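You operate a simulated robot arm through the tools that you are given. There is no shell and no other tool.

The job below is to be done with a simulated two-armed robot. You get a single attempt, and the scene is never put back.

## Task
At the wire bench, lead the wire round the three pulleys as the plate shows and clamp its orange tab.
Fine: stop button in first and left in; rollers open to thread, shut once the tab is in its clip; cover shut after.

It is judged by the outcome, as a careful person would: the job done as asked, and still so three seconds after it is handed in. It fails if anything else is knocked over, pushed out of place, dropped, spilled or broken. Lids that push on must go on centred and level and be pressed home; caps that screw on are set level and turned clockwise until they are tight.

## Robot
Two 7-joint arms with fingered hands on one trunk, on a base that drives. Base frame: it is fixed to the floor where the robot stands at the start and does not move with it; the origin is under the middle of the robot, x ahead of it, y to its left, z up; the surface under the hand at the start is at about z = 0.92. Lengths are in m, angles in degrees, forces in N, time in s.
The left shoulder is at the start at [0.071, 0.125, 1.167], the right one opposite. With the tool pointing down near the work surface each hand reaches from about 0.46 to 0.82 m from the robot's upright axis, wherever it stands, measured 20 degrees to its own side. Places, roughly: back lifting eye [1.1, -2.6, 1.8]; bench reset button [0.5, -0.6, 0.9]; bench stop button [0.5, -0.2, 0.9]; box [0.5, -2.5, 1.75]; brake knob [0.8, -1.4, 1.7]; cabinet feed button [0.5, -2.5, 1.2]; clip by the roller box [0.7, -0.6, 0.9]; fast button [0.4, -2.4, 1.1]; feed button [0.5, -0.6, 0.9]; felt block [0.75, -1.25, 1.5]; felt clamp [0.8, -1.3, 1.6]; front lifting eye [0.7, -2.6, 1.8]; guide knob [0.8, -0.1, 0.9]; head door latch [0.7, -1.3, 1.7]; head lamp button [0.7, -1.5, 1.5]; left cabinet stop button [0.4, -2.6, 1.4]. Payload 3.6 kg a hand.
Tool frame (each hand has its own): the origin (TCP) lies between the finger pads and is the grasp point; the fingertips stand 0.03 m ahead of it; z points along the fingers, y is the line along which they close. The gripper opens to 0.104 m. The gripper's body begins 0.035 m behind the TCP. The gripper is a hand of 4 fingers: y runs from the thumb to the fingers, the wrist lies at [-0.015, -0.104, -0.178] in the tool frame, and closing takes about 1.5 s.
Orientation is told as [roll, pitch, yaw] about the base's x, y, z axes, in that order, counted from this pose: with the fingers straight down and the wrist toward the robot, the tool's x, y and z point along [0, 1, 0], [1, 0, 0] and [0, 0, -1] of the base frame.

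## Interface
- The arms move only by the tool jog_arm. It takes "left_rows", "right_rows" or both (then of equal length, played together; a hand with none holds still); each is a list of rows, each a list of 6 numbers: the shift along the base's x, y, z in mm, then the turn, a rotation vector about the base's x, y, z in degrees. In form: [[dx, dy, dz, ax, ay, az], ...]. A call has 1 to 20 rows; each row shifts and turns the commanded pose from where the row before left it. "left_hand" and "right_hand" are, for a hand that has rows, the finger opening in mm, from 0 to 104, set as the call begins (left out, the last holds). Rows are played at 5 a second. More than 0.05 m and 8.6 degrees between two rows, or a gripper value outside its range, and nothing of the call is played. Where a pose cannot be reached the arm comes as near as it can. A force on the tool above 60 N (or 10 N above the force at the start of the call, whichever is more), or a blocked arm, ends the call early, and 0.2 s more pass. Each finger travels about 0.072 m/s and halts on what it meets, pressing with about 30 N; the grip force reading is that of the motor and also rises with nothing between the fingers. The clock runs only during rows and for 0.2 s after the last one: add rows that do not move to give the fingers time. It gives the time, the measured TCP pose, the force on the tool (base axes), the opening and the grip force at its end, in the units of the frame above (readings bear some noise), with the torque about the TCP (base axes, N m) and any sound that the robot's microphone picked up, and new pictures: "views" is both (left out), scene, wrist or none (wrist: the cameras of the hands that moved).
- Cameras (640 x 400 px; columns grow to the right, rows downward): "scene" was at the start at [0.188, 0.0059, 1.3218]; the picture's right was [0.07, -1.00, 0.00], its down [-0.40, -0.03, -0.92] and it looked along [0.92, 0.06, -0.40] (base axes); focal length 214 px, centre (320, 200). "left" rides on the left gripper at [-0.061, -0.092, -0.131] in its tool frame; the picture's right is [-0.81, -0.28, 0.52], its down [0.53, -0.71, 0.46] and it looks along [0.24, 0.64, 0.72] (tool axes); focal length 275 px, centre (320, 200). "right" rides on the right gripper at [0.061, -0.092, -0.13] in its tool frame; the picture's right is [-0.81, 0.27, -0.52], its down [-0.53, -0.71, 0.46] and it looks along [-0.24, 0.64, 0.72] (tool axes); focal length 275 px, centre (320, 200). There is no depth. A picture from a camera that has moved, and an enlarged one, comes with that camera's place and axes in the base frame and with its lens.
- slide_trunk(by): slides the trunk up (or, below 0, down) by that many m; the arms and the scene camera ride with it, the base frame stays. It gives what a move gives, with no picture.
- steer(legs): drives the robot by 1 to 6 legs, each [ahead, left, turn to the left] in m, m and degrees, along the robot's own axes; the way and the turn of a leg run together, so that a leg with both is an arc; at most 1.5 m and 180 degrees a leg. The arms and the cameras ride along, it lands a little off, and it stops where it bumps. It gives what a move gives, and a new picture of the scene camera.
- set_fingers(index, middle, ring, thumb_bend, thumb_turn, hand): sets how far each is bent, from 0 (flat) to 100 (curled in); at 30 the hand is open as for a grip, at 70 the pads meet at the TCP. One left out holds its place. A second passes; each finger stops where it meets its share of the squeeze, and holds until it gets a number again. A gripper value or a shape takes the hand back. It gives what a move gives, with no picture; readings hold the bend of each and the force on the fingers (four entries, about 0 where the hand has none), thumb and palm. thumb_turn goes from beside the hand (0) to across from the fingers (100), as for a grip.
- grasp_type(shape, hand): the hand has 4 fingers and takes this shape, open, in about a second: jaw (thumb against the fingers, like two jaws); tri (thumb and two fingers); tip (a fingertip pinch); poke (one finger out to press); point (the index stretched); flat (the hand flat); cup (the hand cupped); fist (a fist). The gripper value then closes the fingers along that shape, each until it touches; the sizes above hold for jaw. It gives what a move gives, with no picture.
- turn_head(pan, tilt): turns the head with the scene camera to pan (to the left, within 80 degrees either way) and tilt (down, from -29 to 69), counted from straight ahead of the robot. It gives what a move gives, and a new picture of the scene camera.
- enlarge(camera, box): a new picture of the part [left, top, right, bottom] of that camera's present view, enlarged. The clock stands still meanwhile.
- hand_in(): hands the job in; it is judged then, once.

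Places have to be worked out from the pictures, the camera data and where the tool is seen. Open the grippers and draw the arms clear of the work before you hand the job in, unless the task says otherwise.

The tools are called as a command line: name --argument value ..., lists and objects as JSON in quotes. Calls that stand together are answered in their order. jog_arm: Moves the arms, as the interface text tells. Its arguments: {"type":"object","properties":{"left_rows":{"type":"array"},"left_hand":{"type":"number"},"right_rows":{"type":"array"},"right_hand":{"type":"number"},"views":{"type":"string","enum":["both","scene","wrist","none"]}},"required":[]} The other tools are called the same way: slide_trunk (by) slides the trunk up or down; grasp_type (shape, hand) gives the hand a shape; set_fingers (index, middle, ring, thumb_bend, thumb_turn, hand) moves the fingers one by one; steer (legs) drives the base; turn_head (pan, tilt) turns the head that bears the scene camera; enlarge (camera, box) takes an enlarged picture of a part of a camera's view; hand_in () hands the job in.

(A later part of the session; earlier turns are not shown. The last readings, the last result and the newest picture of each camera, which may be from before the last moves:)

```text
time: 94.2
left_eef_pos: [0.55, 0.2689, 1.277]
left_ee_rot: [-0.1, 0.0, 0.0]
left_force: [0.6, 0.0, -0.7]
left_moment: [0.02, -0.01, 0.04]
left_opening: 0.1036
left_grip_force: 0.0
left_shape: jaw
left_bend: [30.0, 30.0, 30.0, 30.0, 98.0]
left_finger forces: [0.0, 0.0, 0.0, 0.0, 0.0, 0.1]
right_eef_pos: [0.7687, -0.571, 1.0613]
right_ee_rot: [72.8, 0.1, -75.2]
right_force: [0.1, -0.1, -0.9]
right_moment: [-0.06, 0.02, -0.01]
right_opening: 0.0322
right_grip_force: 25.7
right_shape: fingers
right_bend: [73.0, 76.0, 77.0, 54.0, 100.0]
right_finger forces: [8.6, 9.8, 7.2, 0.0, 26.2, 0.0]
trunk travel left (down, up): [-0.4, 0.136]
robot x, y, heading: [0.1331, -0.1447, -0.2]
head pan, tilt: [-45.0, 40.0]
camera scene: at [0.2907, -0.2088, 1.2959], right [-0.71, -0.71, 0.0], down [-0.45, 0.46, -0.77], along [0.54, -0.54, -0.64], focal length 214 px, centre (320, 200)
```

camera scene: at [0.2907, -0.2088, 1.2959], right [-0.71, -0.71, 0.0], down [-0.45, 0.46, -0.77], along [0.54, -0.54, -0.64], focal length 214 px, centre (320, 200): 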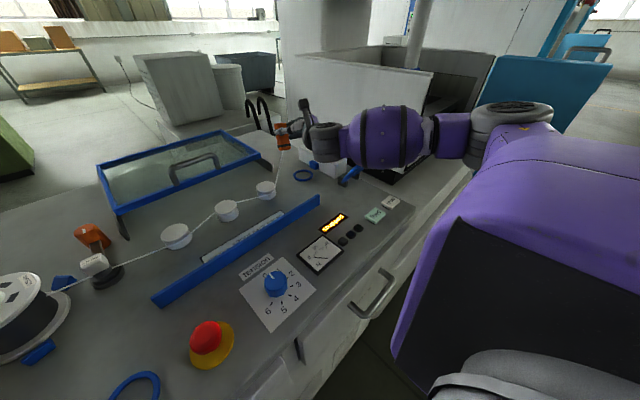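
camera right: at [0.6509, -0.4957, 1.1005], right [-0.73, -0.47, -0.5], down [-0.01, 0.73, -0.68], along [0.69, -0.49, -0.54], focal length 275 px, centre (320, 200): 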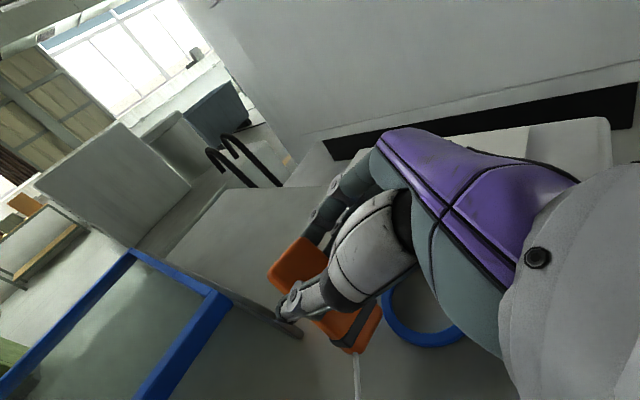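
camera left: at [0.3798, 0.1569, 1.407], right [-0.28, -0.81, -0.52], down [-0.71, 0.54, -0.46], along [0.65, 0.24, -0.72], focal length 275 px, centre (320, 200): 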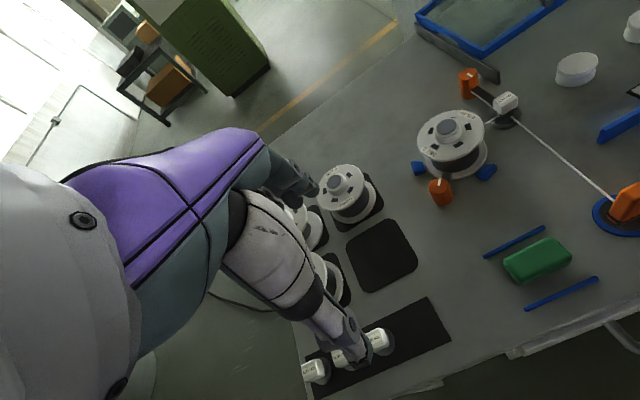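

The arm has ample clearance underneath. I first move the tab horizontally over the ring at this height, then I'll lower it with the trunk.

jog_arm --right_rows '[[-11, -2, 0, 0, 0, 0], [-11, -3, 0, 0, 0, 0], [-11, -3, 0, 0, 0, 0], [-11, -3, 0, 0, 0, 0], [-11, -3, 0, 0, 0, 0], [-10, -2, 0, 0, 0, 0], [0, 0, 0, 0, 0, 0]]'

enlarge --camera "scene" --box '[250, 100, 346, 190]'

enlarge --camera "right" --box '[200, 150, 520, 390]'

```text
time: 95.8
left_eef_pos: [0.55, 0.2707, 1.2777]
left_ee_rot: [0.0, 0.0, -0.1]
left_force: [0.5, -0.6, -1.1]
left_moment: [0.01, -0.01, 0.02]
left_opening: 0.1035
left_grip_force: 0.0
left_shape: jaw
left_bend: [30.0, 30.0, 30.0, 30.0, 98.0]
left_finger forces: [0.0, 0.1, 0.1, 0.0, 0.0, 0.0]
right_eef_pos: [0.705, -0.5896, 1.0741]
right_ee_rot: [73.7, 0.0, -75.3]
right_force: [0.6, 0.4, -0.7]
right_moment: [0.0, 0.03, -0.01]
right_opening: 0.0327
right_grip_force: 26.0
right_shape: fingers
right_bend: [73.0, 76.0, 77.0, 54.0, 100.0]
right_finger forces: [8.5, 9.7, 7.3, 0.1, 26.2, 0.1]
right hand out of reach, approached as far as the arm can: row 1, 5
trunk travel left (down, up): [-0.4, 0.136]
robot x, y, heading: [0.1347, -0.1472, -0.0]
head pan, tilt: [-45.0, 40.0]
camera scene: at [0.2908, -0.2089, 1.296], right [-0.71, -0.71, 0.0], down [-0.45, 0.46, -0.77], along [0.54, -0.54, -0.64], focal length 214 px, centre (320, 200)
camera right: at [0.5764, -0.5271, 1.169], right [-0.63, -0.45, -0.63], down [0.1, 0.76, -0.64], along [0.77, -0.46, -0.44], focal length 275 px, centre (320, 200)
```

scene: 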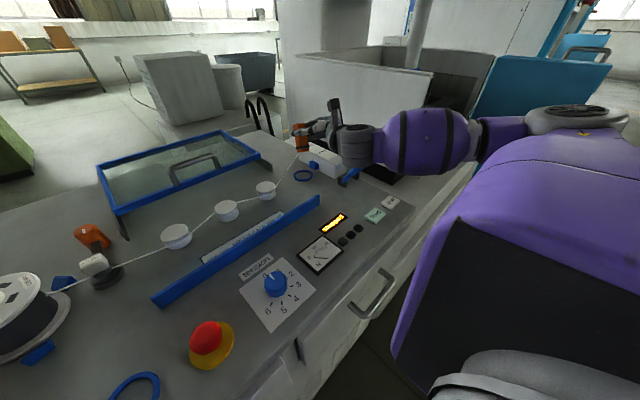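
right: 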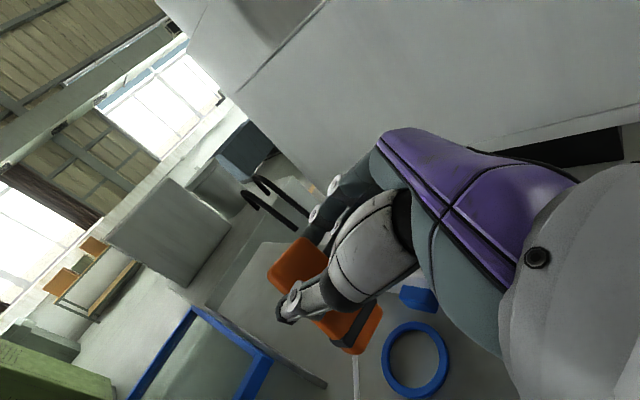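

```text
4.44 times, centred on (298, 145) of scene
camera zoom: at [0.2908, -0.2089, 1.296], right [-0.71, -0.71, 0.0], down [-0.45, 0.46, -0.77], along [0.54, -0.54, -0.64], focal length 953 px, centre (418, 444)
```

zoom: 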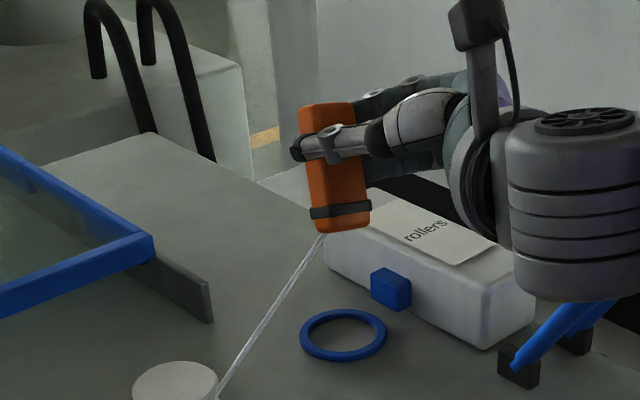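

```text
1.67 times, centred on (360, 270) of right
camera zoom: at [0.5764, -0.5271, 1.169], right [-0.63, -0.45, -0.63], down [0.1, 0.76, -0.64], along [0.77, -0.46, -0.44], focal length 459 px, centre (253, 83)
```

zoom: 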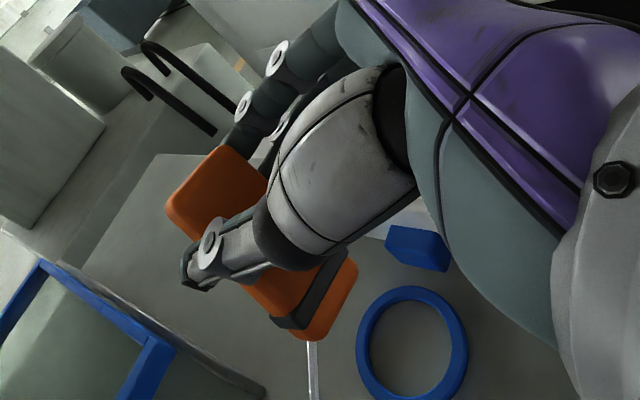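

The tab hangs upright (about 5° lean) directly above the ring, its base near (0.7235, -0.567) at z ≈ 1.009, and the forearm clears the bail and panel. I lower it with the trunk by 75 mm.

slide_trunk --by -0.075

enlarge --camera "scene" --box '[250, 80, 346, 170]'

enlarge --camera "right" --box '[200, 150, 520, 390]'

```text
time: 97.0
left_eef_pos: [0.5471, 0.272, 1.2027]
left_ee_rot: [0.0, -0.2, 0.0]
left_force: [0.1, -1.4, 0.2]
left_moment: [0.02, -0.01, -0.04]
left_opening: 0.104
left_grip_force: 0.0
left_shape: jaw
left_bend: [30.0, 30.0, 30.0, 30.0, 98.0]
left_finger forces: [0.0, 0.0, 0.1, 0.0, 0.1, 0.0]
right_eef_pos: [0.7047, -0.5888, 1.0003]
right_ee_rot: [73.6, -0.2, -75.4]
right_force: [-1.6, 0.4, 26.2]
right_moment: [-1.03, 0.37, -0.08]
right_opening: 0.0325
right_grip_force: 40.2
right_shape: fingers
right_bend: [73.0, 76.0, 77.0, 54.0, 99.0]
right_finger forces: [8.3, 9.4, 35.2, 0.0, 26.9, 0.0]
trunk travel left (down, up): [-0.325, 0.211]
robot x, y, heading: [0.1369, -0.149, -0.1]
head pan, tilt: [-45.0, 40.0]
```

```text
4.44 times, centred on (298, 125) of scene
camera zoom: at [0.306, -0.2075, 1.2217], right [-0.71, -0.71, 0.0], down [-0.45, 0.45, -0.77], along [0.54, -0.54, -0.64], focal length 953 px, centre (418, 533)
```

zoom: 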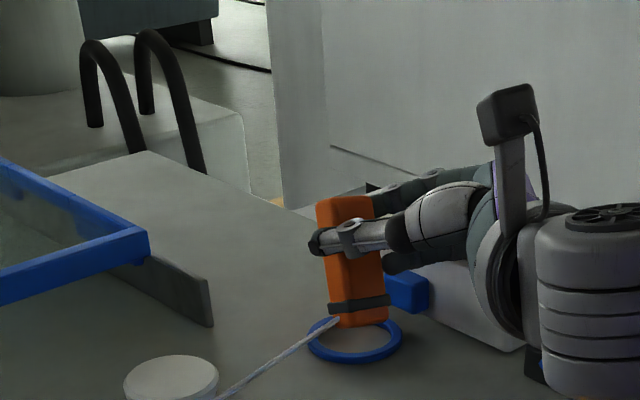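

```text
1.67 times, centred on (360, 270) of right
camera zoom: at [0.5761, -0.5264, 1.0967], right [-0.63, -0.45, -0.63], down [0.1, 0.76, -0.64], along [0.77, -0.47, -0.44], focal length 459 px, centre (253, 83)
```

zoom: 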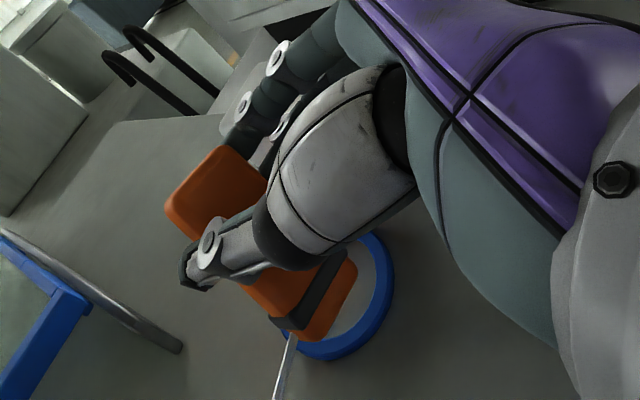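

The ring finger is now pressing on the blue block (35 N), so the tab can't go lower here in this grip. I raise the trunk 12 mm at once and then drive 5.7 cm left to a free spot beside the ring, to stand the tab there and take it again from above.

slide_trunk --by 0.014

steer --legs '[[0, 0.055, 0]]'

enlarge --camera "scene" --box '[230, 80, 390, 190]'

```text
time: 97.6
left_eef_pos: [0.551, 0.2703, 1.2168]
left_ee_rot: [0.0, -0.1, -0.1]
left_force: [-0.2, 0.3, 0.3]
left_moment: [0.01, 0.01, -0.01]
left_opening: 0.1038
left_grip_force: 0.1
left_shape: jaw
left_bend: [30.0, 30.0, 30.0, 30.0, 98.0]
left_finger forces: [0.0, 0.0, 0.0, 0.0, 0.0, 0.0]
right_eef_pos: [0.7058, -0.5886, 1.0056]
right_ee_rot: [72.8, 0.4, -75.3]
right_force: [0.0, 0.2, -0.6]
right_moment: [-0.04, 0.01, 0.0]
right_opening: 0.0325
right_grip_force: 25.8
right_shape: fingers
right_bend: [73.0, 76.0, 77.0, 54.0, 100.0]
right_finger forces: [8.9, 10.3, 6.4, 0.1, 25.9, 0.0]
trunk travel left (down, up): [-0.339, 0.197]
robot x, y, heading: [0.1339, -0.1486, 0.2]
head pan, tilt: [-45.0, 40.0]
```

```text
time: 98.8
left_eef_pos: [0.5508, 0.3274, 1.2166]
left_ee_rot: [0.1, 0.0, 0.0]
left_force: [-0.3, 0.3, 0.0]
left_moment: [-0.03, 0.0, -0.01]
left_opening: 0.1035
left_grip_force: 0.0
left_shape: jaw
left_bend: [30.0, 30.0, 30.0, 30.0, 98.0]
left_finger forces: [0.0, 0.0, 0.0, 0.0, 0.0, 0.0]
right_eef_pos: [0.7056, -0.5326, 1.0077]
right_ee_rot: [72.9, 0.2, -75.4]
right_force: [-0.1, -0.4, -0.6]
right_moment: [-0.05, 0.02, -0.02]
right_opening: 0.0324
right_grip_force: 25.6
right_shape: fingers
right_bend: [73.0, 76.0, 77.0, 54.0, 100.0]
right_finger forces: [8.8, 10.2, 6.4, 0.0, 26.0, 0.0]
trunk travel left (down, up): [-0.339, 0.197]
robot x, y, heading: [0.1358, -0.0923, -0.1]
head pan, tilt: [-45.0, 40.0]
camera scene: at [0.3053, -0.1526, 1.2346], right [-0.71, -0.71, 0.0], down [-0.45, 0.45, -0.77], along [0.54, -0.54, -0.64], focal length 214 px, centre (320, 200)
```

scene: 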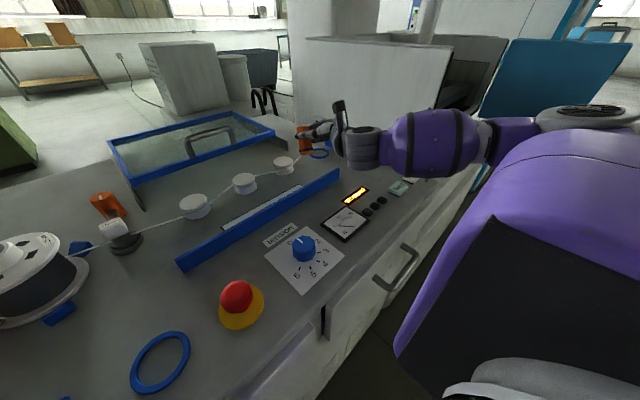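

```text
3.64 times, centred on (310, 135) of scene
camera zoom: at [0.3053, -0.1526, 1.2346], right [-0.71, -0.71, 0.0], down [-0.45, 0.45, -0.77], along [0.54, -0.54, -0.64], focal length 780 px, centre (356, 436)
```

zoom: 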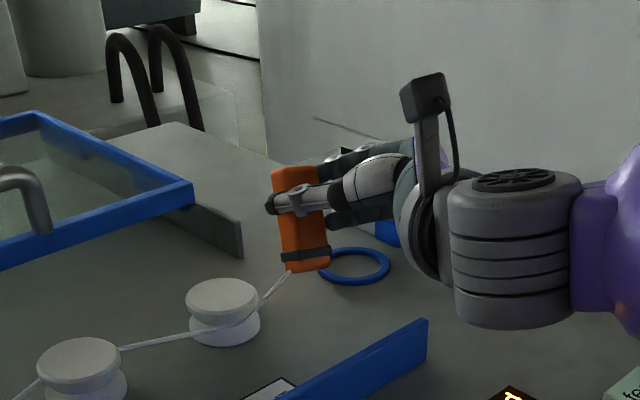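

The tab is clear of ring and block, above free bench at about (0.724, -0.511). I lower it with the trunk toward the bench.

slide_trunk --by -0.018

enlarge --camera "scene" --box '[270, 90, 350, 160]'

```text
time: 99.4
left_eef_pos: [0.549, 0.3258, 1.1984]
left_ee_rot: [0.0, 0.0, -0.1]
left_force: [0.2, 0.4, 0.1]
left_moment: [-0.03, 0.0, -0.02]
left_opening: 0.1038
left_grip_force: 0.1
left_shape: jaw
left_bend: [30.0, 30.0, 30.0, 30.0, 98.0]
left_finger forces: [0.1, 0.0, 0.0, 0.1, 0.1, 0.1]
right_eef_pos: [0.7056, -0.5321, 0.9916]
right_ee_rot: [73.0, 0.1, -75.3]
right_force: [-0.2, 0.3, -1.1]
right_moment: [-0.04, -0.01, 0.0]
right_opening: 0.0323
right_grip_force: 25.7
right_shape: fingers
right_bend: [73.0, 76.0, 77.0, 54.0, 100.0]
right_finger forces: [8.8, 10.1, 6.3, 0.0, 26.1, 0.0]
trunk travel left (down, up): [-0.321, 0.215]
robot x, y, heading: [0.1343, -0.0911, -0.2]
head pan, tilt: [-45.0, 40.0]
```

```text
5.71 times, centred on (310, 125) of scene
camera zoom: at [0.309, -0.153, 1.2172], right [-0.71, -0.71, 0.0], down [-0.45, 0.45, -0.77], along [0.54, -0.54, -0.64], focal length 1226 px, centre (377, 629)
```

zoom: 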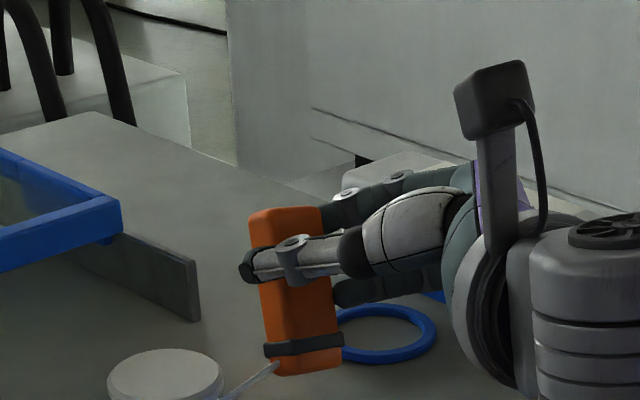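

No contact yet; I lower 4 mm more.

slide_trunk --by -0.004

```text
time: 99.9
left_eef_pos: [0.5503, 0.3266, 1.1938]
left_ee_rot: [0.0, -0.1, -0.1]
left_force: [1.2, 0.6, -0.2]
left_moment: [-0.01, 0.01, 0.02]
left_opening: 0.1036
left_grip_force: 0.0
left_shape: jaw
left_bend: [30.0, 30.0, 30.0, 30.0, 98.0]
left_finger forces: [0.0, 0.0, 0.0, 0.0, 0.1, 0.0]
right_eef_pos: [0.7072, -0.5335, 0.9863]
right_ee_rot: [72.9, 0.2, -75.2]
right_force: [0.1, -0.1, -1.0]
right_moment: [-0.02, -0.03, 0.01]
right_opening: 0.0326
right_grip_force: 25.2
right_shape: fingers
right_bend: [73.0, 76.0, 77.0, 54.0, 100.0]
right_finger forces: [8.9, 10.1, 6.4, 0.0, 26.1, 0.0]
trunk travel left (down, up): [-0.317, 0.219]
robot x, y, heading: [0.1364, -0.0912, 0.1]
head pan, tilt: [-45.0, 40.0]
```

Still free; another 3 mm down.

slide_trunk --by -0.003

enlarge --camera "scene" --box '[286, 112, 334, 152]'

```text
time: 100.5
left_eef_pos: [0.5489, 0.3268, 1.1903]
left_ee_rot: [0.1, 0.0, -0.1]
left_force: [-0.1, -0.4, 0.1]
left_moment: [0.0, -0.01, 0.02]
left_opening: 0.1035
left_grip_force: 0.0
left_shape: jaw
left_bend: [30.0, 30.0, 30.0, 30.0, 98.0]
left_finger forces: [0.0, 0.1, 0.0, 0.0, 0.0, 0.0]
right_eef_pos: [0.7054, -0.5333, 0.984]
right_ee_rot: [72.9, 0.2, -75.3]
right_force: [0.0, -0.3, 1.4]
right_moment: [-0.01, -0.05, -0.04]
right_opening: 0.032
right_grip_force: 26.0
right_shape: fingers
right_bend: [73.0, 76.0, 77.0, 54.0, 100.0]
right_finger forces: [8.8, 10.1, 6.5, 0.0, 26.3, 0.0]
trunk travel left (down, up): [-0.314, 0.222]
robot x, y, heading: [0.1337, -0.0923, 0.0]
head pan, tilt: [-45.0, 40.0]
```

```text
10.00 times, centred on (310, 132) of scene
camera zoom: at [0.3104, -0.1529, 1.2105], right [-0.71, -0.71, 0.0], down [-0.45, 0.45, -0.77], along [0.54, -0.54, -0.64], focal length 2145 px, centre (420, 880)
```

zoom: 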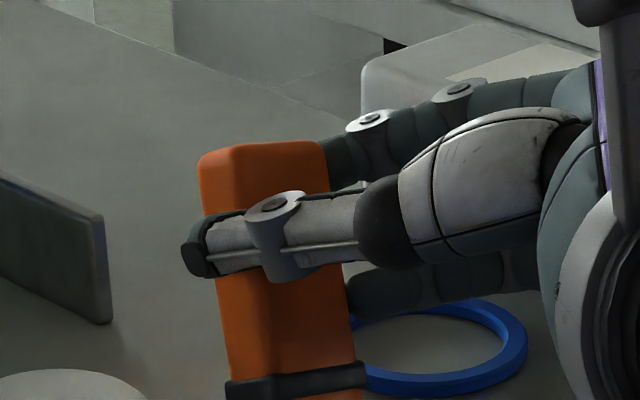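

Light contact now. Pressing slightly more will square the base onto the bench, so I lower 2 mm further.

slide_trunk --by -0.002

enlarge --camera "scene" --box '[280, 106, 344, 160]'

```text
time: 101.0
left_eef_pos: [0.5496, 0.3266, 1.1887]
left_ee_rot: [0.0, 0.0, -0.1]
left_force: [0.4, 0.5, 0.6]
left_moment: [0.0, 0.03, 0.0]
left_opening: 0.1037
left_grip_force: 0.1
left_shape: jaw
left_bend: [30.0, 30.0, 30.0, 30.0, 98.0]
left_finger forces: [0.0, 0.1, 0.0, 0.0, 0.0, 0.1]
right_eef_pos: [0.7058, -0.5322, 0.9836]
right_ee_rot: [73.0, 0.1, -75.3]
right_force: [1.2, -1.2, 8.6]
right_moment: [0.04, -0.09, -0.02]
right_opening: 0.0324
right_grip_force: 25.2
right_shape: fingers
right_bend: [73.0, 76.0, 77.0, 54.0, 99.0]
right_finger forces: [7.7, 9.9, 7.1, 0.0, 26.1, 0.0]
trunk travel left (down, up): [-0.312, 0.224]
robot x, y, heading: [0.138, -0.0942, 0.1]
head pan, tilt: [-45.0, 40.0]
```

```text
7.41 times, centred on (312, 133) of scene
camera zoom: at [0.3104, -0.1526, 1.2087], right [-0.71, -0.71, 0.0], down [-0.45, 0.45, -0.77], along [0.54, -0.54, -0.64], focal length 1589 px, centre (379, 696)
```

zoom: 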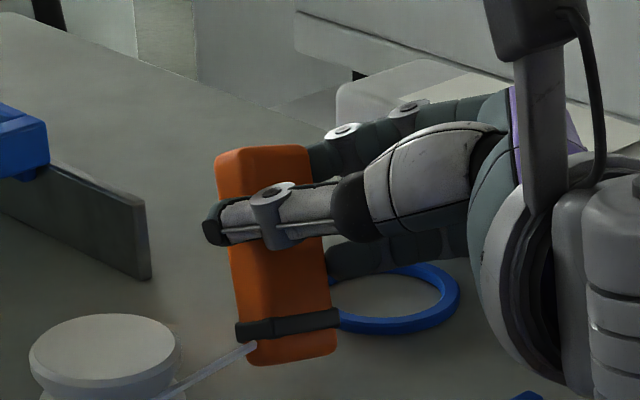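

Seated with 8.6 N. I now open fingers and thumb together by a small amount, so the tab is left standing between them without being dragged.

set_fingers --hand "right" --index 63 --middle 66 --ring 67 --thumb_bend 44

enlarge --camera "scene" --box '[280, 106, 344, 160]'

enlarge --camera "right" --box '[200, 180, 440, 380]'

```text
time: 102.0
left_eef_pos: [0.5501, 0.3255, 1.1888]
left_ee_rot: [0.0, 0.0, 0.0]
left_force: [-0.2, -0.7, -0.5]
left_moment: [0.02, 0.02, -0.02]
left_opening: 0.1037
left_grip_force: 0.1
left_shape: jaw
left_bend: [30.0, 30.0, 30.0, 30.0, 98.0]
left_finger forces: [0.0, 0.0, 0.0, 0.0, 0.0, 0.1]
right_eef_pos: [0.706, -0.5339, 0.9815]
right_ee_rot: [72.8, 0.2, -75.3]
right_force: [-0.8, -0.8, -0.6]
right_moment: [0.0, 0.03, 0.02]
right_opening: 0.0433
right_grip_force: 0.1
right_shape: fingers
right_bend: [63.0, 66.0, 67.0, 44.0, 100.0]
right_finger forces: [0.1, 0.0, 0.0, 0.1, 0.1, 0.0]
trunk travel left (down, up): [-0.312, 0.224]
robot x, y, heading: [0.1337, -0.0899, -0.2]
head pan, tilt: [-45.0, 40.0]
```

```text
7.41 times, centred on (312, 133) of scene
camera zoom: at [0.3109, -0.1529, 1.2086], right [-0.71, -0.71, 0.0], down [-0.45, 0.45, -0.77], along [0.54, -0.54, -0.64], focal length 1589 px, centre (379, 696)
```

zoom: 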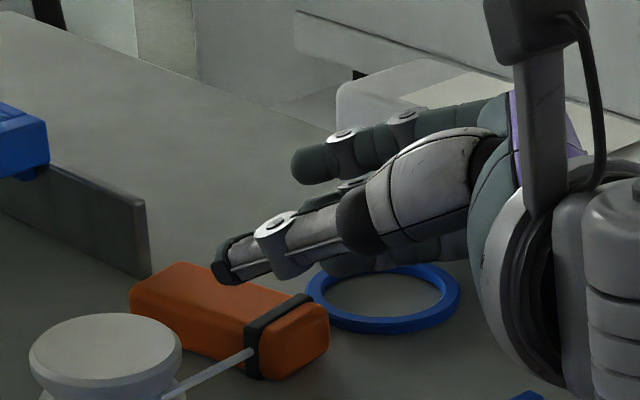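

```text
2.00 times, centred on (320, 280) of right
camera zoom: at [0.5788, -0.4717, 1.0797], right [-0.64, -0.45, -0.62], down [0.09, 0.76, -0.64], along [0.76, -0.46, -0.45], focal length 551 px, centre (320, 40)
```

zoom: 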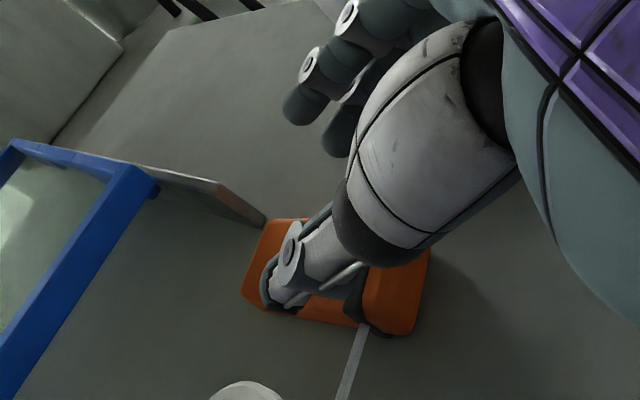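

The tab fell over backward again, because it was still leaning about 5° when released; its wire routing is untouched. I raise the trunk back by 88 mm to its original height to lift the hand clear, and then look at how the tab lies.

slide_trunk --by 0.088

enlarge --camera "scene" --box '[220, 100, 380, 210]'

enlarge --camera "right" --box '[200, 180, 520, 400]'

```text
time: 103.2
left_eef_pos: [0.5498, 0.3268, 1.2754]
left_ee_rot: [0.0, 0.0, 0.0]
left_force: [-0.5, -0.6, 0.3]
left_moment: [-0.03, -0.01, 0.02]
left_opening: 0.1039
left_grip_force: 0.1
left_shape: jaw
left_bend: [30.0, 30.0, 30.0, 30.0, 98.0]
left_finger forces: [0.0, 0.0, 0.1, 0.1, 0.0, 0.0]
right_eef_pos: [0.706, -0.5339, 1.0696]
right_ee_rot: [72.9, 0.2, -75.3]
right_force: [-0.4, 0.3, -0.3]
right_moment: [0.02, 0.01, 0.03]
right_opening: 0.0433
right_grip_force: 0.1
right_shape: fingers
right_bend: [63.0, 66.0, 67.0, 44.0, 100.0]
right_finger forces: [0.0, 0.0, 0.0, 0.1, 0.0, 0.0]
trunk travel left (down, up): [-0.4, 0.136]
robot x, y, heading: [0.1383, -0.0872, -0.0]
head pan, tilt: [-45.0, 40.0]
```

```text
3.64 times, centred on (300, 155) of scene
camera zoom: at [0.2908, -0.1529, 1.296], right [-0.71, -0.71, 0.0], down [-0.45, 0.45, -0.77], along [0.54, -0.54, -0.64], focal length 780 px, centre (393, 364)
```

zoom: 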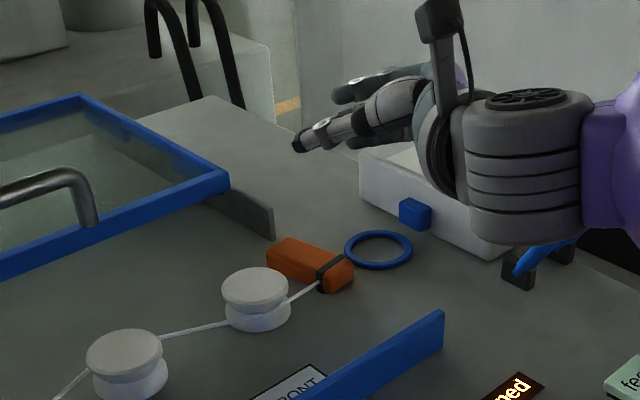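

```text
1.82 times, centred on (360, 290) of right
camera zoom: at [0.579, -0.4716, 1.1674], right [-0.64, -0.45, -0.62], down [0.09, 0.76, -0.64], along [0.76, -0.46, -0.45], focal length 500 px, centre (247, 36)
```

zoom: 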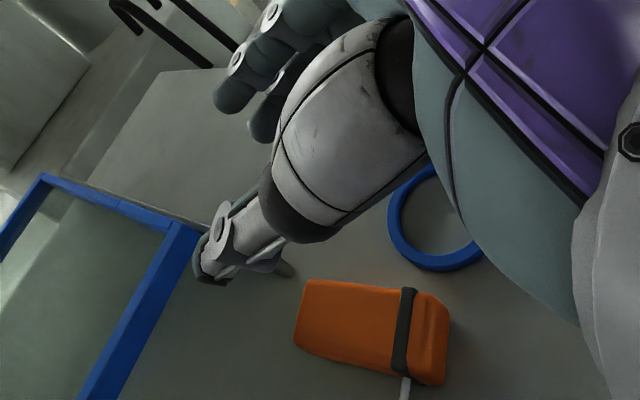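

The tab lies with its base near (0.708, -0.515) and top near (0.775, -0.499). New plan: pinch it near its top end with a two-fingertip grip from above, so it can swing to hang vertically by itself; I rotate the hand back to pointing down over that end.

jog_arm --right_rows '[[2, 1, 10, -2.03, 7.74, 0], [5, 3, 5, -2.03, 7.74, 0], [6, 4, 0, -2.03, 7.74, 0], [7, 4, 0, -2.03, 7.74, 0], [7, 4, 0, -2.03, 7.74, 0], [7, 4, 0, -2.03, 7.74, 0], [7, 4, 0, -2.03, 7.74, 0], [7, 4, 0, -2.03, 7.74, 0], [7, 4, 0, -2.28, 8.0, 0], [0, 0, 0, 0, 0, 0]]' --views "scene"

grasp_type --shape "tip" --hand "right"

enlarge --camera "right" --box '[180, 180, 420, 370]'

enlarge --camera "scene" --box '[230, 80, 390, 190]'

```text
time: 105.4
left_eef_pos: [0.5488, 0.3258, 1.2769]
left_ee_rot: [0.0, 0.0, -0.1]
left_force: [0.0, -0.5, -1.0]
left_moment: [-0.01, -0.01, 0.01]
left_opening: 0.1039
left_grip_force: 0.0
left_shape: jaw
left_bend: [30.0, 30.0, 30.0, 30.0, 98.0]
left_finger forces: [0.0, 0.0, 0.1, 0.0, 0.0, 0.0]
right_eef_pos: [0.7589, -0.5005, 1.0844]
right_ee_rot: [0.5, -0.1, -75.5]
right_force: [0.0, 0.5, -0.4]
right_moment: [0.0, 0.01, 0.05]
right_opening: 0.0434
right_grip_force: 0.1
right_shape: fingers
right_bend: [63.0, 66.0, 67.0, 44.0, 100.0]
right_finger forces: [0.0, 0.0, 0.0, 0.0, 0.1, 0.0]
trunk travel left (down, up): [-0.4, 0.136]
robot x, y, heading: [0.1348, -0.0937, -0.1]
head pan, tilt: [-45.0, 40.0]
camera scene: at [0.2901, -0.1534, 1.2961], right [-0.71, -0.71, 0.0], down [-0.45, 0.46, -0.77], along [0.54, -0.54, -0.64], focal length 214 px, centre (320, 200)
```

scene: 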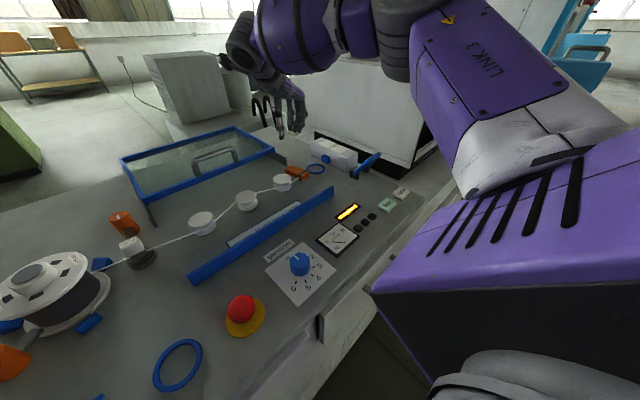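

```text
time: 106.3
left_eef_pos: [0.5492, 0.3261, 1.2759]
left_ee_rot: [0.0, 0.0, -0.2]
left_force: [-0.1, 0.2, 1.2]
left_moment: [-0.02, -0.03, -0.01]
left_opening: 0.1037
left_grip_force: 0.1
left_shape: jaw
left_bend: [30.0, 30.0, 30.0, 30.0, 98.0]
left_finger forces: [0.0, 0.1, 0.0, 0.0, 0.0, 0.0]
right_eef_pos: [0.7599, -0.5005, 1.0847]
right_ee_rot: [0.5, 0.0, -75.5]
right_force: [-0.9, -0.4, -0.7]
right_moment: [0.0, 0.0, -0.01]
right_opening: 0.1034
right_grip_force: 0.1
right_shape: tip
right_bend: [30.0, 98.0, 99.0, 30.0, 98.0]
right_finger forces: [0.1, 0.1, 0.0, 0.0, 0.0, 0.0]
trunk travel left (down, up): [-0.4, 0.136]
robot x, y, heading: [0.1344, -0.0879, 0.0]
head pan, tilt: [-45.0, 40.0]
```

```text
2.11 times, centred on (300, 275) of right
camera zoom: at [0.794, -0.3962, 1.2161], right [-0.72, -0.47, 0.51], down [-0.69, 0.56, -0.46], along [-0.07, -0.68, -0.73], focal length 580 px, centre (362, 42)
```

zoom: 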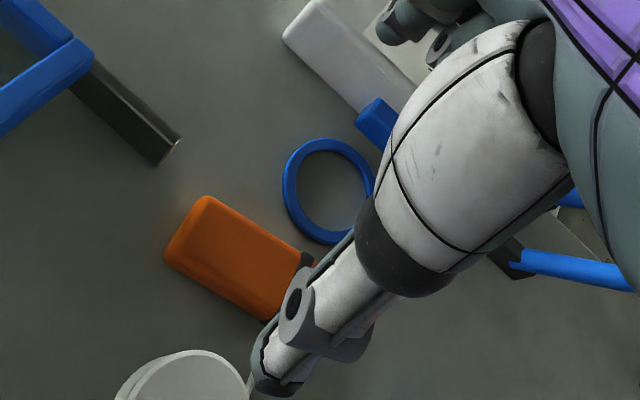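

```text
3.64 times, centred on (310, 135) of scene
camera zoom: at [0.2906, -0.1529, 1.296], right [-0.71, -0.71, 0.0], down [-0.45, 0.45, -0.77], along [0.54, -0.54, -0.64], focal length 780 px, centre (356, 436)
```

zoom: 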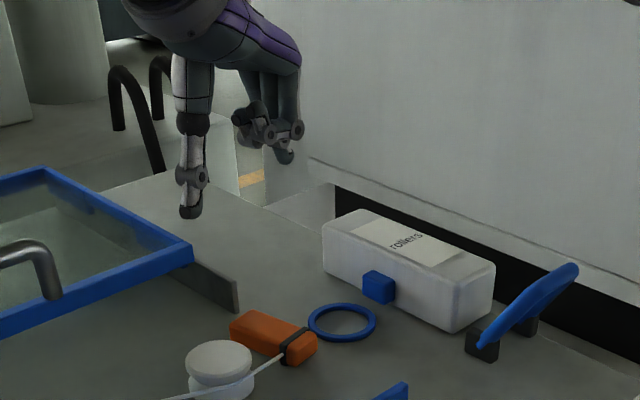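

The tip shape curls the other fingers away. I close it in the air once to see exactly where thumb and index meet relative to the TCP.

jog_arm --right_rows '[[0, 0, 0, 0, 0, 0], [0, 0, 0, 0, 0, 0], [0, 0, 0, 0, 0, 0], [0, 0, 0, 0, 0, 0], [0, 0, 0, 0, 0, 0], [0, 0, 0, 0, 0, 0], [0, 0, 0, 0, 0, 0]]' --right_hand 8 --views "none"

enlarge --camera "right" --box '[220, 160, 420, 330]'

enlarge --camera "scene" --box '[250, 70, 330, 150]'

```text
time: 107.9
left_eef_pos: [0.5496, 0.3258, 1.2767]
left_ee_rot: [0.1, 0.0, -0.1]
left_force: [-0.3, 0.4, -0.2]
left_moment: [0.01, 0.03, 0.0]
left_opening: 0.1037
left_grip_force: 0.1
left_shape: jaw
left_bend: [30.0, 30.0, 30.0, 30.0, 98.0]
left_finger forces: [0.0, 0.0, 0.1, 0.1, 0.1, 0.0]
right_eef_pos: [0.7588, -0.5003, 1.0847]
right_ee_rot: [0.5, 0.0, -75.5]
right_force: [-0.1, 0.3, -0.4]
right_moment: [0.02, 0.0, -0.02]
right_opening: 0.0084
right_grip_force: 0.0
right_shape: tip
right_bend: [71.0, 98.0, 99.0, 73.0, 100.0]
right_finger forces: [0.0, 0.0, 0.0, 0.0, 0.1, 0.0]
trunk travel left (down, up): [-0.4, 0.136]
robot x, y, heading: [0.1371, -0.0925, -0.0]
head pan, tilt: [-45.0, 40.0]
```

```text
2.35 times, centred on (320, 245) of right
camera zoom: at [0.794, -0.3961, 1.216], right [-0.72, -0.47, 0.51], down [-0.69, 0.56, -0.46], along [-0.07, -0.68, -0.73], focal length 648 px, centre (320, 94)
```

zoom: 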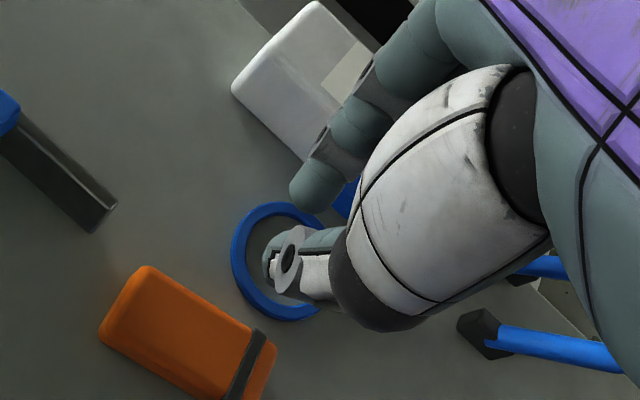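

```text
5.00 times, centred on (290, 110) of scene
camera zoom: at [0.2907, -0.1529, 1.296], right [-0.71, -0.71, 0.0], down [-0.45, 0.45, -0.77], along [0.54, -0.54, -0.64], focal length 1072 px, centre (470, 650)
```

zoom: 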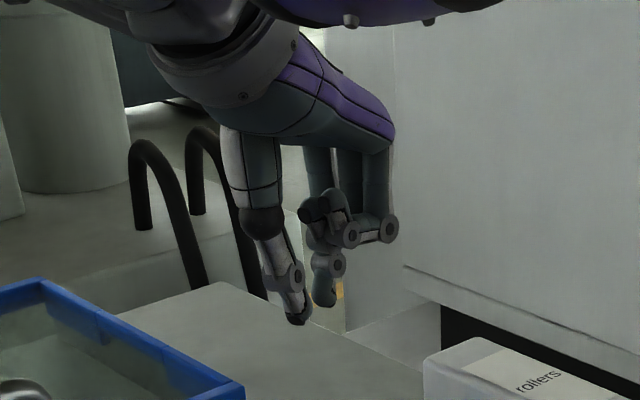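

Thumb and index oppose each other cleanly about 29 mm ahead of the TCP. I open to 50 mm, align over the tab's top end (pinch point (0.764, -0.499)) and descend.

jog_arm --right_rows '[[2, 0, 0, 0, 0, -1.8], [2, 1, 0, 0, 0, -1.7], [0, 0, -20, 0, 0, 0], [0, 0, -30, 0, 0, 0], [0, 0, -30, 0, 0, 0], [0, 0, -25, 0, 0, 0], [0, 0, -12, 0, 0, 0], [0, 0, -8, 0, 0, 0], [0, 0, 0, 0, 0, 0]]' --right_hand 54 --views "none"

enlarge --camera "right" --box '[200, 180, 400, 355]'

enlarge --camera "scene" --box '[250, 110, 346, 190]'

```text
time: 109.9
left_eef_pos: [0.5503, 0.3261, 1.2776]
left_ee_rot: [0.0, 0.0, -0.1]
left_force: [0.1, 1.1, 0.4]
left_moment: [0.01, -0.01, 0.01]
left_opening: 0.1036
left_grip_force: 0.0
left_shape: jaw
left_bend: [30.0, 30.0, 30.0, 30.0, 98.0]
left_finger forces: [0.0, 0.0, 0.0, 0.1, 0.0, 0.1]
right_eef_pos: [0.7642, -0.4998, 0.9603]
right_ee_rot: [0.5, -0.1, -79.0]
right_force: [-0.3, -0.1, 0.1]
right_moment: [-0.04, 0.02, 0.02]
right_opening: 0.0535
right_grip_force: 0.1
right_shape: tip
right_bend: [73.0, 98.0, 99.0, 69.0, 100.0]
right_finger forces: [0.0, 0.0, 0.0, 0.0, 0.1, 0.0]
trunk travel left (down, up): [-0.4, 0.136]
robot x, y, heading: [0.1339, -0.0933, -0.3]
head pan, tilt: [-45.0, 40.0]
```

```text
2.29 times, centred on (300, 268) of right
camera zoom: at [0.8052, -0.3979, 1.0917], right [-0.75, -0.42, 0.51], down [-0.66, 0.6, -0.46], along [-0.11, -0.68, -0.73], focal length 629 px, centre (366, 46)
```

zoom: 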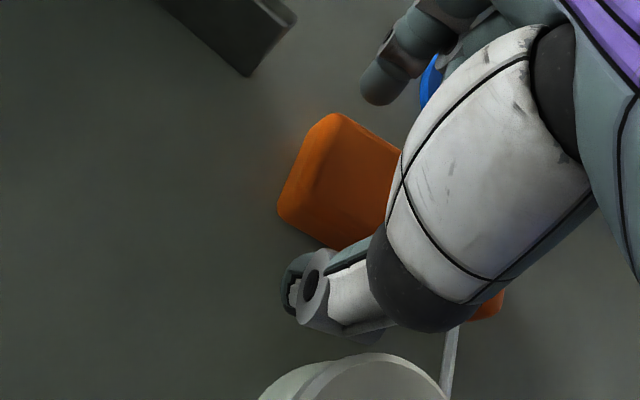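

```text
5.00 times, centred on (298, 150) of scene
camera zoom: at [0.2906, -0.1529, 1.296], right [-0.71, -0.71, 0.0], down [-0.45, 0.45, -0.77], along [0.54, -0.54, -0.64], focal length 1072 px, centre (430, 450)
```

zoom: 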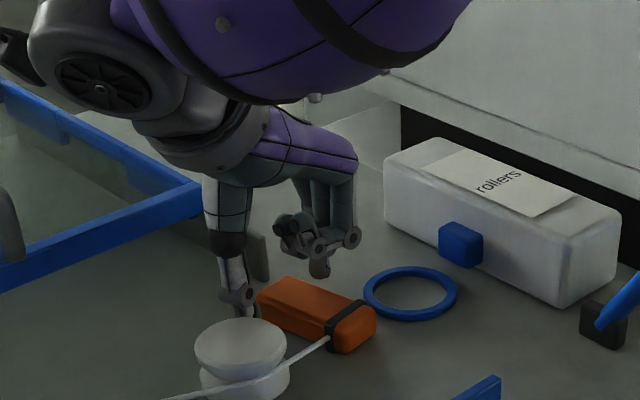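

Index and thumb are on either side of the tab's top end. I close the pinch.

jog_arm --right_rows '[[0, 0, 0, 0, 0, 0], [0, 0, 0, 0, 0, 0], [0, 0, 0, 0, 0, 0], [0, 0, 0, 0, 0, 0], [0, 0, 0, 0, 0, 0], [0, 0, 0, 0, 0, 0]]' --right_hand 15 --views "none"

enlarge --camera "right" --box '[200, 180, 400, 355]'

enlarge --camera "scene" --box '[250, 110, 346, 190]'

```text
time: 111.3
left_eef_pos: [0.549, 0.3266, 1.2777]
left_ee_rot: [0.0, 0.1, -0.1]
left_force: [-0.2, -0.3, 0.7]
left_moment: [-0.01, 0.07, -0.03]
left_opening: 0.1036
left_grip_force: 0.0
left_shape: jaw
left_bend: [30.0, 30.0, 30.0, 30.0, 98.0]
left_finger forces: [0.1, 0.0, 0.1, 0.0, 0.0, 0.0]
right_eef_pos: [0.7657, -0.4998, 0.9606]
right_ee_rot: [0.5, -0.1, -78.9]
right_force: [1.1, 0.2, 0.5]
right_moment: [0.02, 0.03, 0.02]
right_opening: 0.0277
right_grip_force: 30.5
right_shape: tip
right_bend: [73.0, 100.0, 100.0, 74.0, 100.0]
right_finger forces: [26.9, 0.1, 0.0, 0.0, 27.0, 0.0]
trunk travel left (down, up): [-0.4, 0.136]
robot x, y, heading: [0.137, -0.0949, -0.2]
head pan, tilt: [-45.0, 40.0]
```

```text
2.29 times, centred on (300, 268) of right
camera zoom: at [0.8053, -0.398, 1.092], right [-0.75, -0.42, 0.51], down [-0.66, 0.6, -0.46], along [-0.11, -0.68, -0.73], focal length 629 px, centre (366, 46)
```

zoom: 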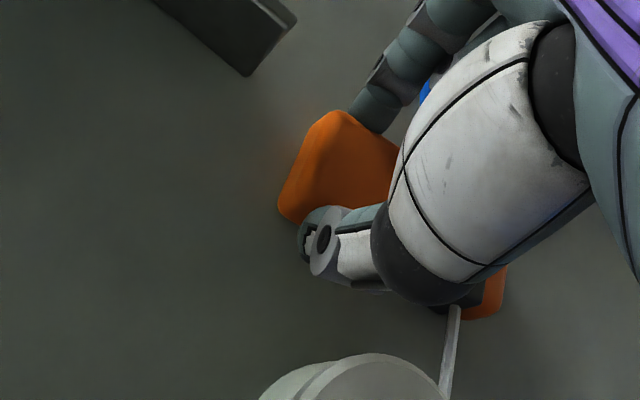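

```text
5.00 times, centred on (298, 150) of scene
camera zoom: at [0.2907, -0.1529, 1.296], right [-0.71, -0.71, 0.0], down [-0.45, 0.45, -0.77], along [0.54, -0.54, -0.64], focal length 1072 px, centre (430, 450)
```

zoom: 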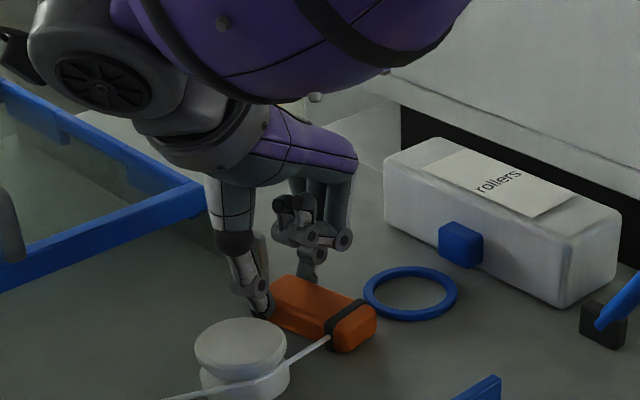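

A balanced pinch (27 N each side) near the top end. I lift slowly 20 mm to see whether the tab swings down about the pinch.

jog_arm --right_rows '[[0, 0, 5, 0, 0, 0], [0, 0, 5, 0, 0, 0], [0, 0, 5, 0, 0, 0], [0, 0, 5, 0, 0, 0], [0, 0, 0, 0, 0, 0], [0, 0, 0, 0, 0, 0]]' --views "none"

enlarge --camera "scene" --box '[250, 110, 346, 190]'

enlarge --camera "right" --box '[200, 180, 400, 355]'

```text
time: 112.7
left_eef_pos: [0.5497, 0.3262, 1.2769]
left_ee_rot: [0.0, 0.0, 0.0]
left_force: [0.3, 0.4, 0.9]
left_moment: [-0.01, -0.02, 0.01]
left_opening: 0.1037
left_grip_force: 0.1
left_shape: jaw
left_bend: [30.0, 30.0, 30.0, 30.0, 98.0]
left_finger forces: [0.1, 0.0, 0.0, 0.0, 0.0, 0.0]
right_eef_pos: [0.7645, -0.5, 0.9798]
right_ee_rot: [0.5, 0.0, -79.0]
right_force: [-0.6, 0.9, -0.5]
right_moment: [0.0, -0.01, 0.0]
right_opening: 0.0274
right_grip_force: 30.2
right_shape: tip
right_bend: [73.0, 100.0, 100.0, 74.0, 100.0]
right_finger forces: [27.1, 0.0, 0.0, 0.0, 27.0, 0.0]
trunk travel left (down, up): [-0.4, 0.136]
robot x, y, heading: [0.1356, -0.0945, -0.0]
head pan, tilt: [-45.0, 40.0]
```

```text
5.00 times, centred on (298, 150) of scene
camera zoom: at [0.2907, -0.1529, 1.296], right [-0.71, -0.71, 0.0], down [-0.45, 0.45, -0.77], along [0.54, -0.54, -0.64], focal length 1072 px, centre (430, 450)
```

zoom: 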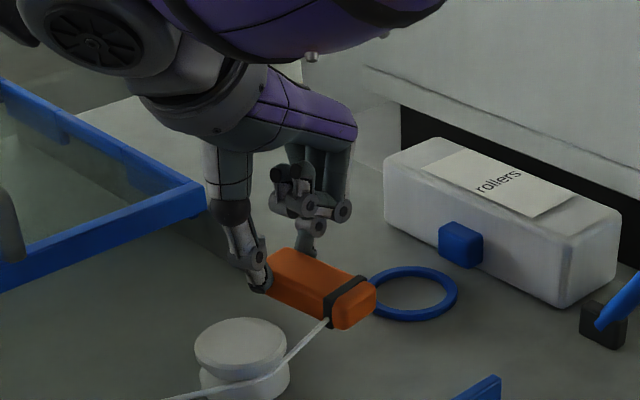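

```text
2.29 times, centred on (300, 268) of right
camera zoom: at [0.8047, -0.3982, 1.1113], right [-0.75, -0.42, 0.51], down [-0.66, 0.6, -0.46], along [-0.11, -0.68, -0.73], focal length 629 px, centre (366, 46)
```

zoom: 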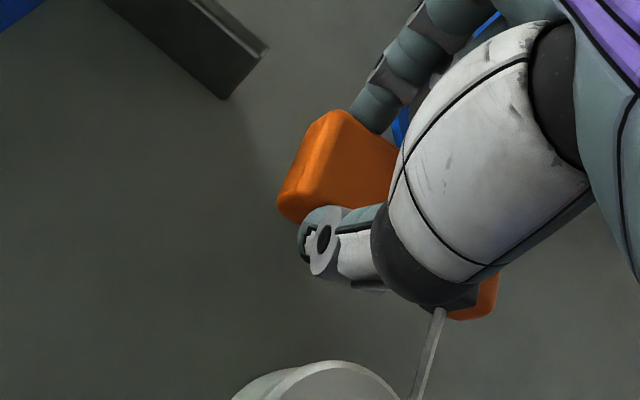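

The tab stays level in the pinch, so I'll swing it up by rotating the hand about the pinch axis as before, now without the ring finger in the way.

jog_arm --right_rows '[[-3.9, -0.8, 1, 1.53, -7.85, 0], [-3.9, -0.8, 3.2, 1.53, -7.85, 0], [-3.7, -0.7, 4.6, 1.53, -7.85, 0], [-3.5, -0.7, 3.1, 1.53, -7.85, 0], [-3.2, -0.6, 2.6, 1.53, -7.85, 0], [-2.8, -0.6, 1.2, 1.53, -7.85, 0], [-2.5, -0.5, 0.8, 1.53, -7.85, 0], [0, 0, 0, 0, 0, 0]]' --views "none"

enlarge --camera "scene" --box '[250, 90, 378, 190]'

```text
time: 114.5
left_eef_pos: [0.5502, 0.3261, 1.2776]
left_ee_rot: [0.0, 0.0, -0.2]
left_force: [0.0, 0.5, -0.4]
left_moment: [0.0, -0.03, -0.01]
left_opening: 0.1039
left_grip_force: 0.1
left_shape: jaw
left_bend: [30.0, 30.0, 30.0, 30.0, 98.0]
left_finger forces: [0.0, 0.0, 0.0, 0.0, 0.1, 0.0]
right_eef_pos: [0.7408, -0.5042, 0.9962]
right_ee_rot: [56.5, 0.0, -79.2]
right_force: [1.2, 0.4, -1.3]
right_moment: [0.01, 0.04, -0.01]
right_opening: 0.0273
right_grip_force: 30.2
right_shape: tip
right_bend: [73.0, 100.0, 100.0, 74.0, 100.0]
right_finger forces: [27.0, 0.2, 0.0, 0.0, 27.0, 0.0]
trunk travel left (down, up): [-0.4, 0.136]
robot x, y, heading: [0.1321, -0.0947, -0.2]
head pan, tilt: [-45.0, 40.0]
```

```text
4.00 times, centred on (314, 140) of scene
camera zoom: at [0.2909, -0.1526, 1.296], right [-0.71, -0.71, 0.0], down [-0.45, 0.45, -0.77], along [0.54, -0.54, -0.64], focal length 858 px, centre (344, 440)
```

zoom: 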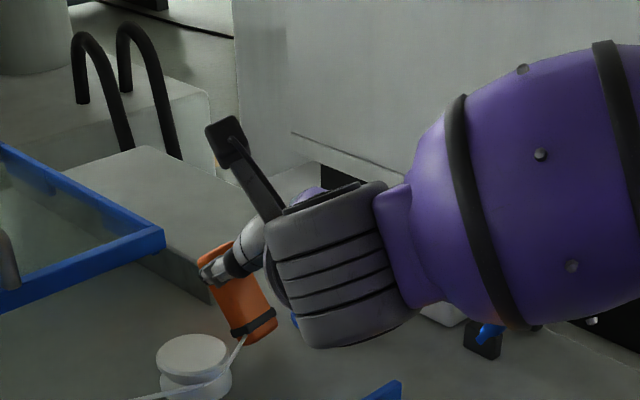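

The tab leans about 19° now. I raise the hand 70 mm, where the remaining rotation is reachable, and rotate about 17° more.

jog_arm --right_rows '[[0, 0, 14, 0, 0, 0], [0, 0, 14, 0, 0, 0], [0, 0, 14, 0, 0, 0], [0, 0, 14, 0, 0, 0], [0, 0, 14, 0, 0, 0], [-2, -0.4, 0, 1.53, -7.85, 0], [-1.6, -0.3, 0, 1.53, -7.85, 0], [0, 0, 0, 0, 0, 0]]' --views "none"

enlarge --camera "scene" --box '[250, 70, 378, 170]'

```text
time: 116.3
left_eef_pos: [0.5502, 0.3265, 1.2765]
left_ee_rot: [0.0, 0.0, -0.1]
left_force: [-0.8, 0.1, -0.6]
left_moment: [-0.02, -0.05, 0.0]
left_opening: 0.1038
left_grip_force: 0.0
left_shape: jaw
left_bend: [30.0, 30.0, 30.0, 30.0, 98.0]
left_finger forces: [0.0, 0.0, 0.0, 0.0, 0.0, 0.0]
right_eef_pos: [0.7383, -0.5052, 1.0671]
right_ee_rot: [72.2, -0.2, -79.1]
right_force: [0.8, 0.0, -1.0]
right_moment: [0.03, 0.04, 0.02]
right_opening: 0.0274
right_grip_force: 29.7
right_shape: tip
right_bend: [73.0, 100.0, 100.0, 74.0, 100.0]
right_finger forces: [27.1, 0.1, 0.1, 0.0, 27.1, 0.0]
trunk travel left (down, up): [-0.4, 0.136]
robot x, y, heading: [0.1342, -0.0916, -0.0]
head pan, tilt: [-45.0, 40.0]
```

```text
4.00 times, centred on (314, 120) of scene
camera zoom: at [0.2909, -0.1529, 1.296], right [-0.71, -0.71, 0.0], down [-0.45, 0.45, -0.77], along [0.54, -0.54, -0.64], focal length 858 px, centre (344, 520)
```

zoom: 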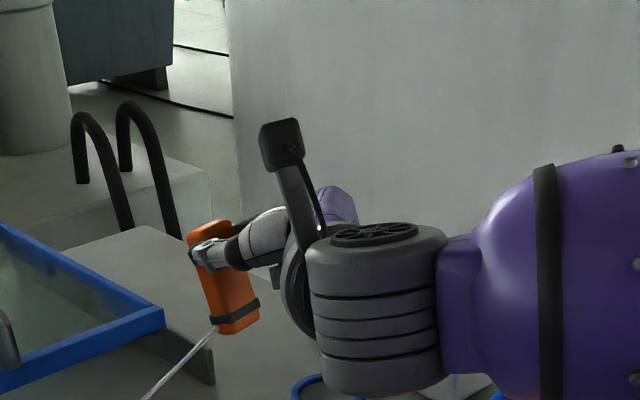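

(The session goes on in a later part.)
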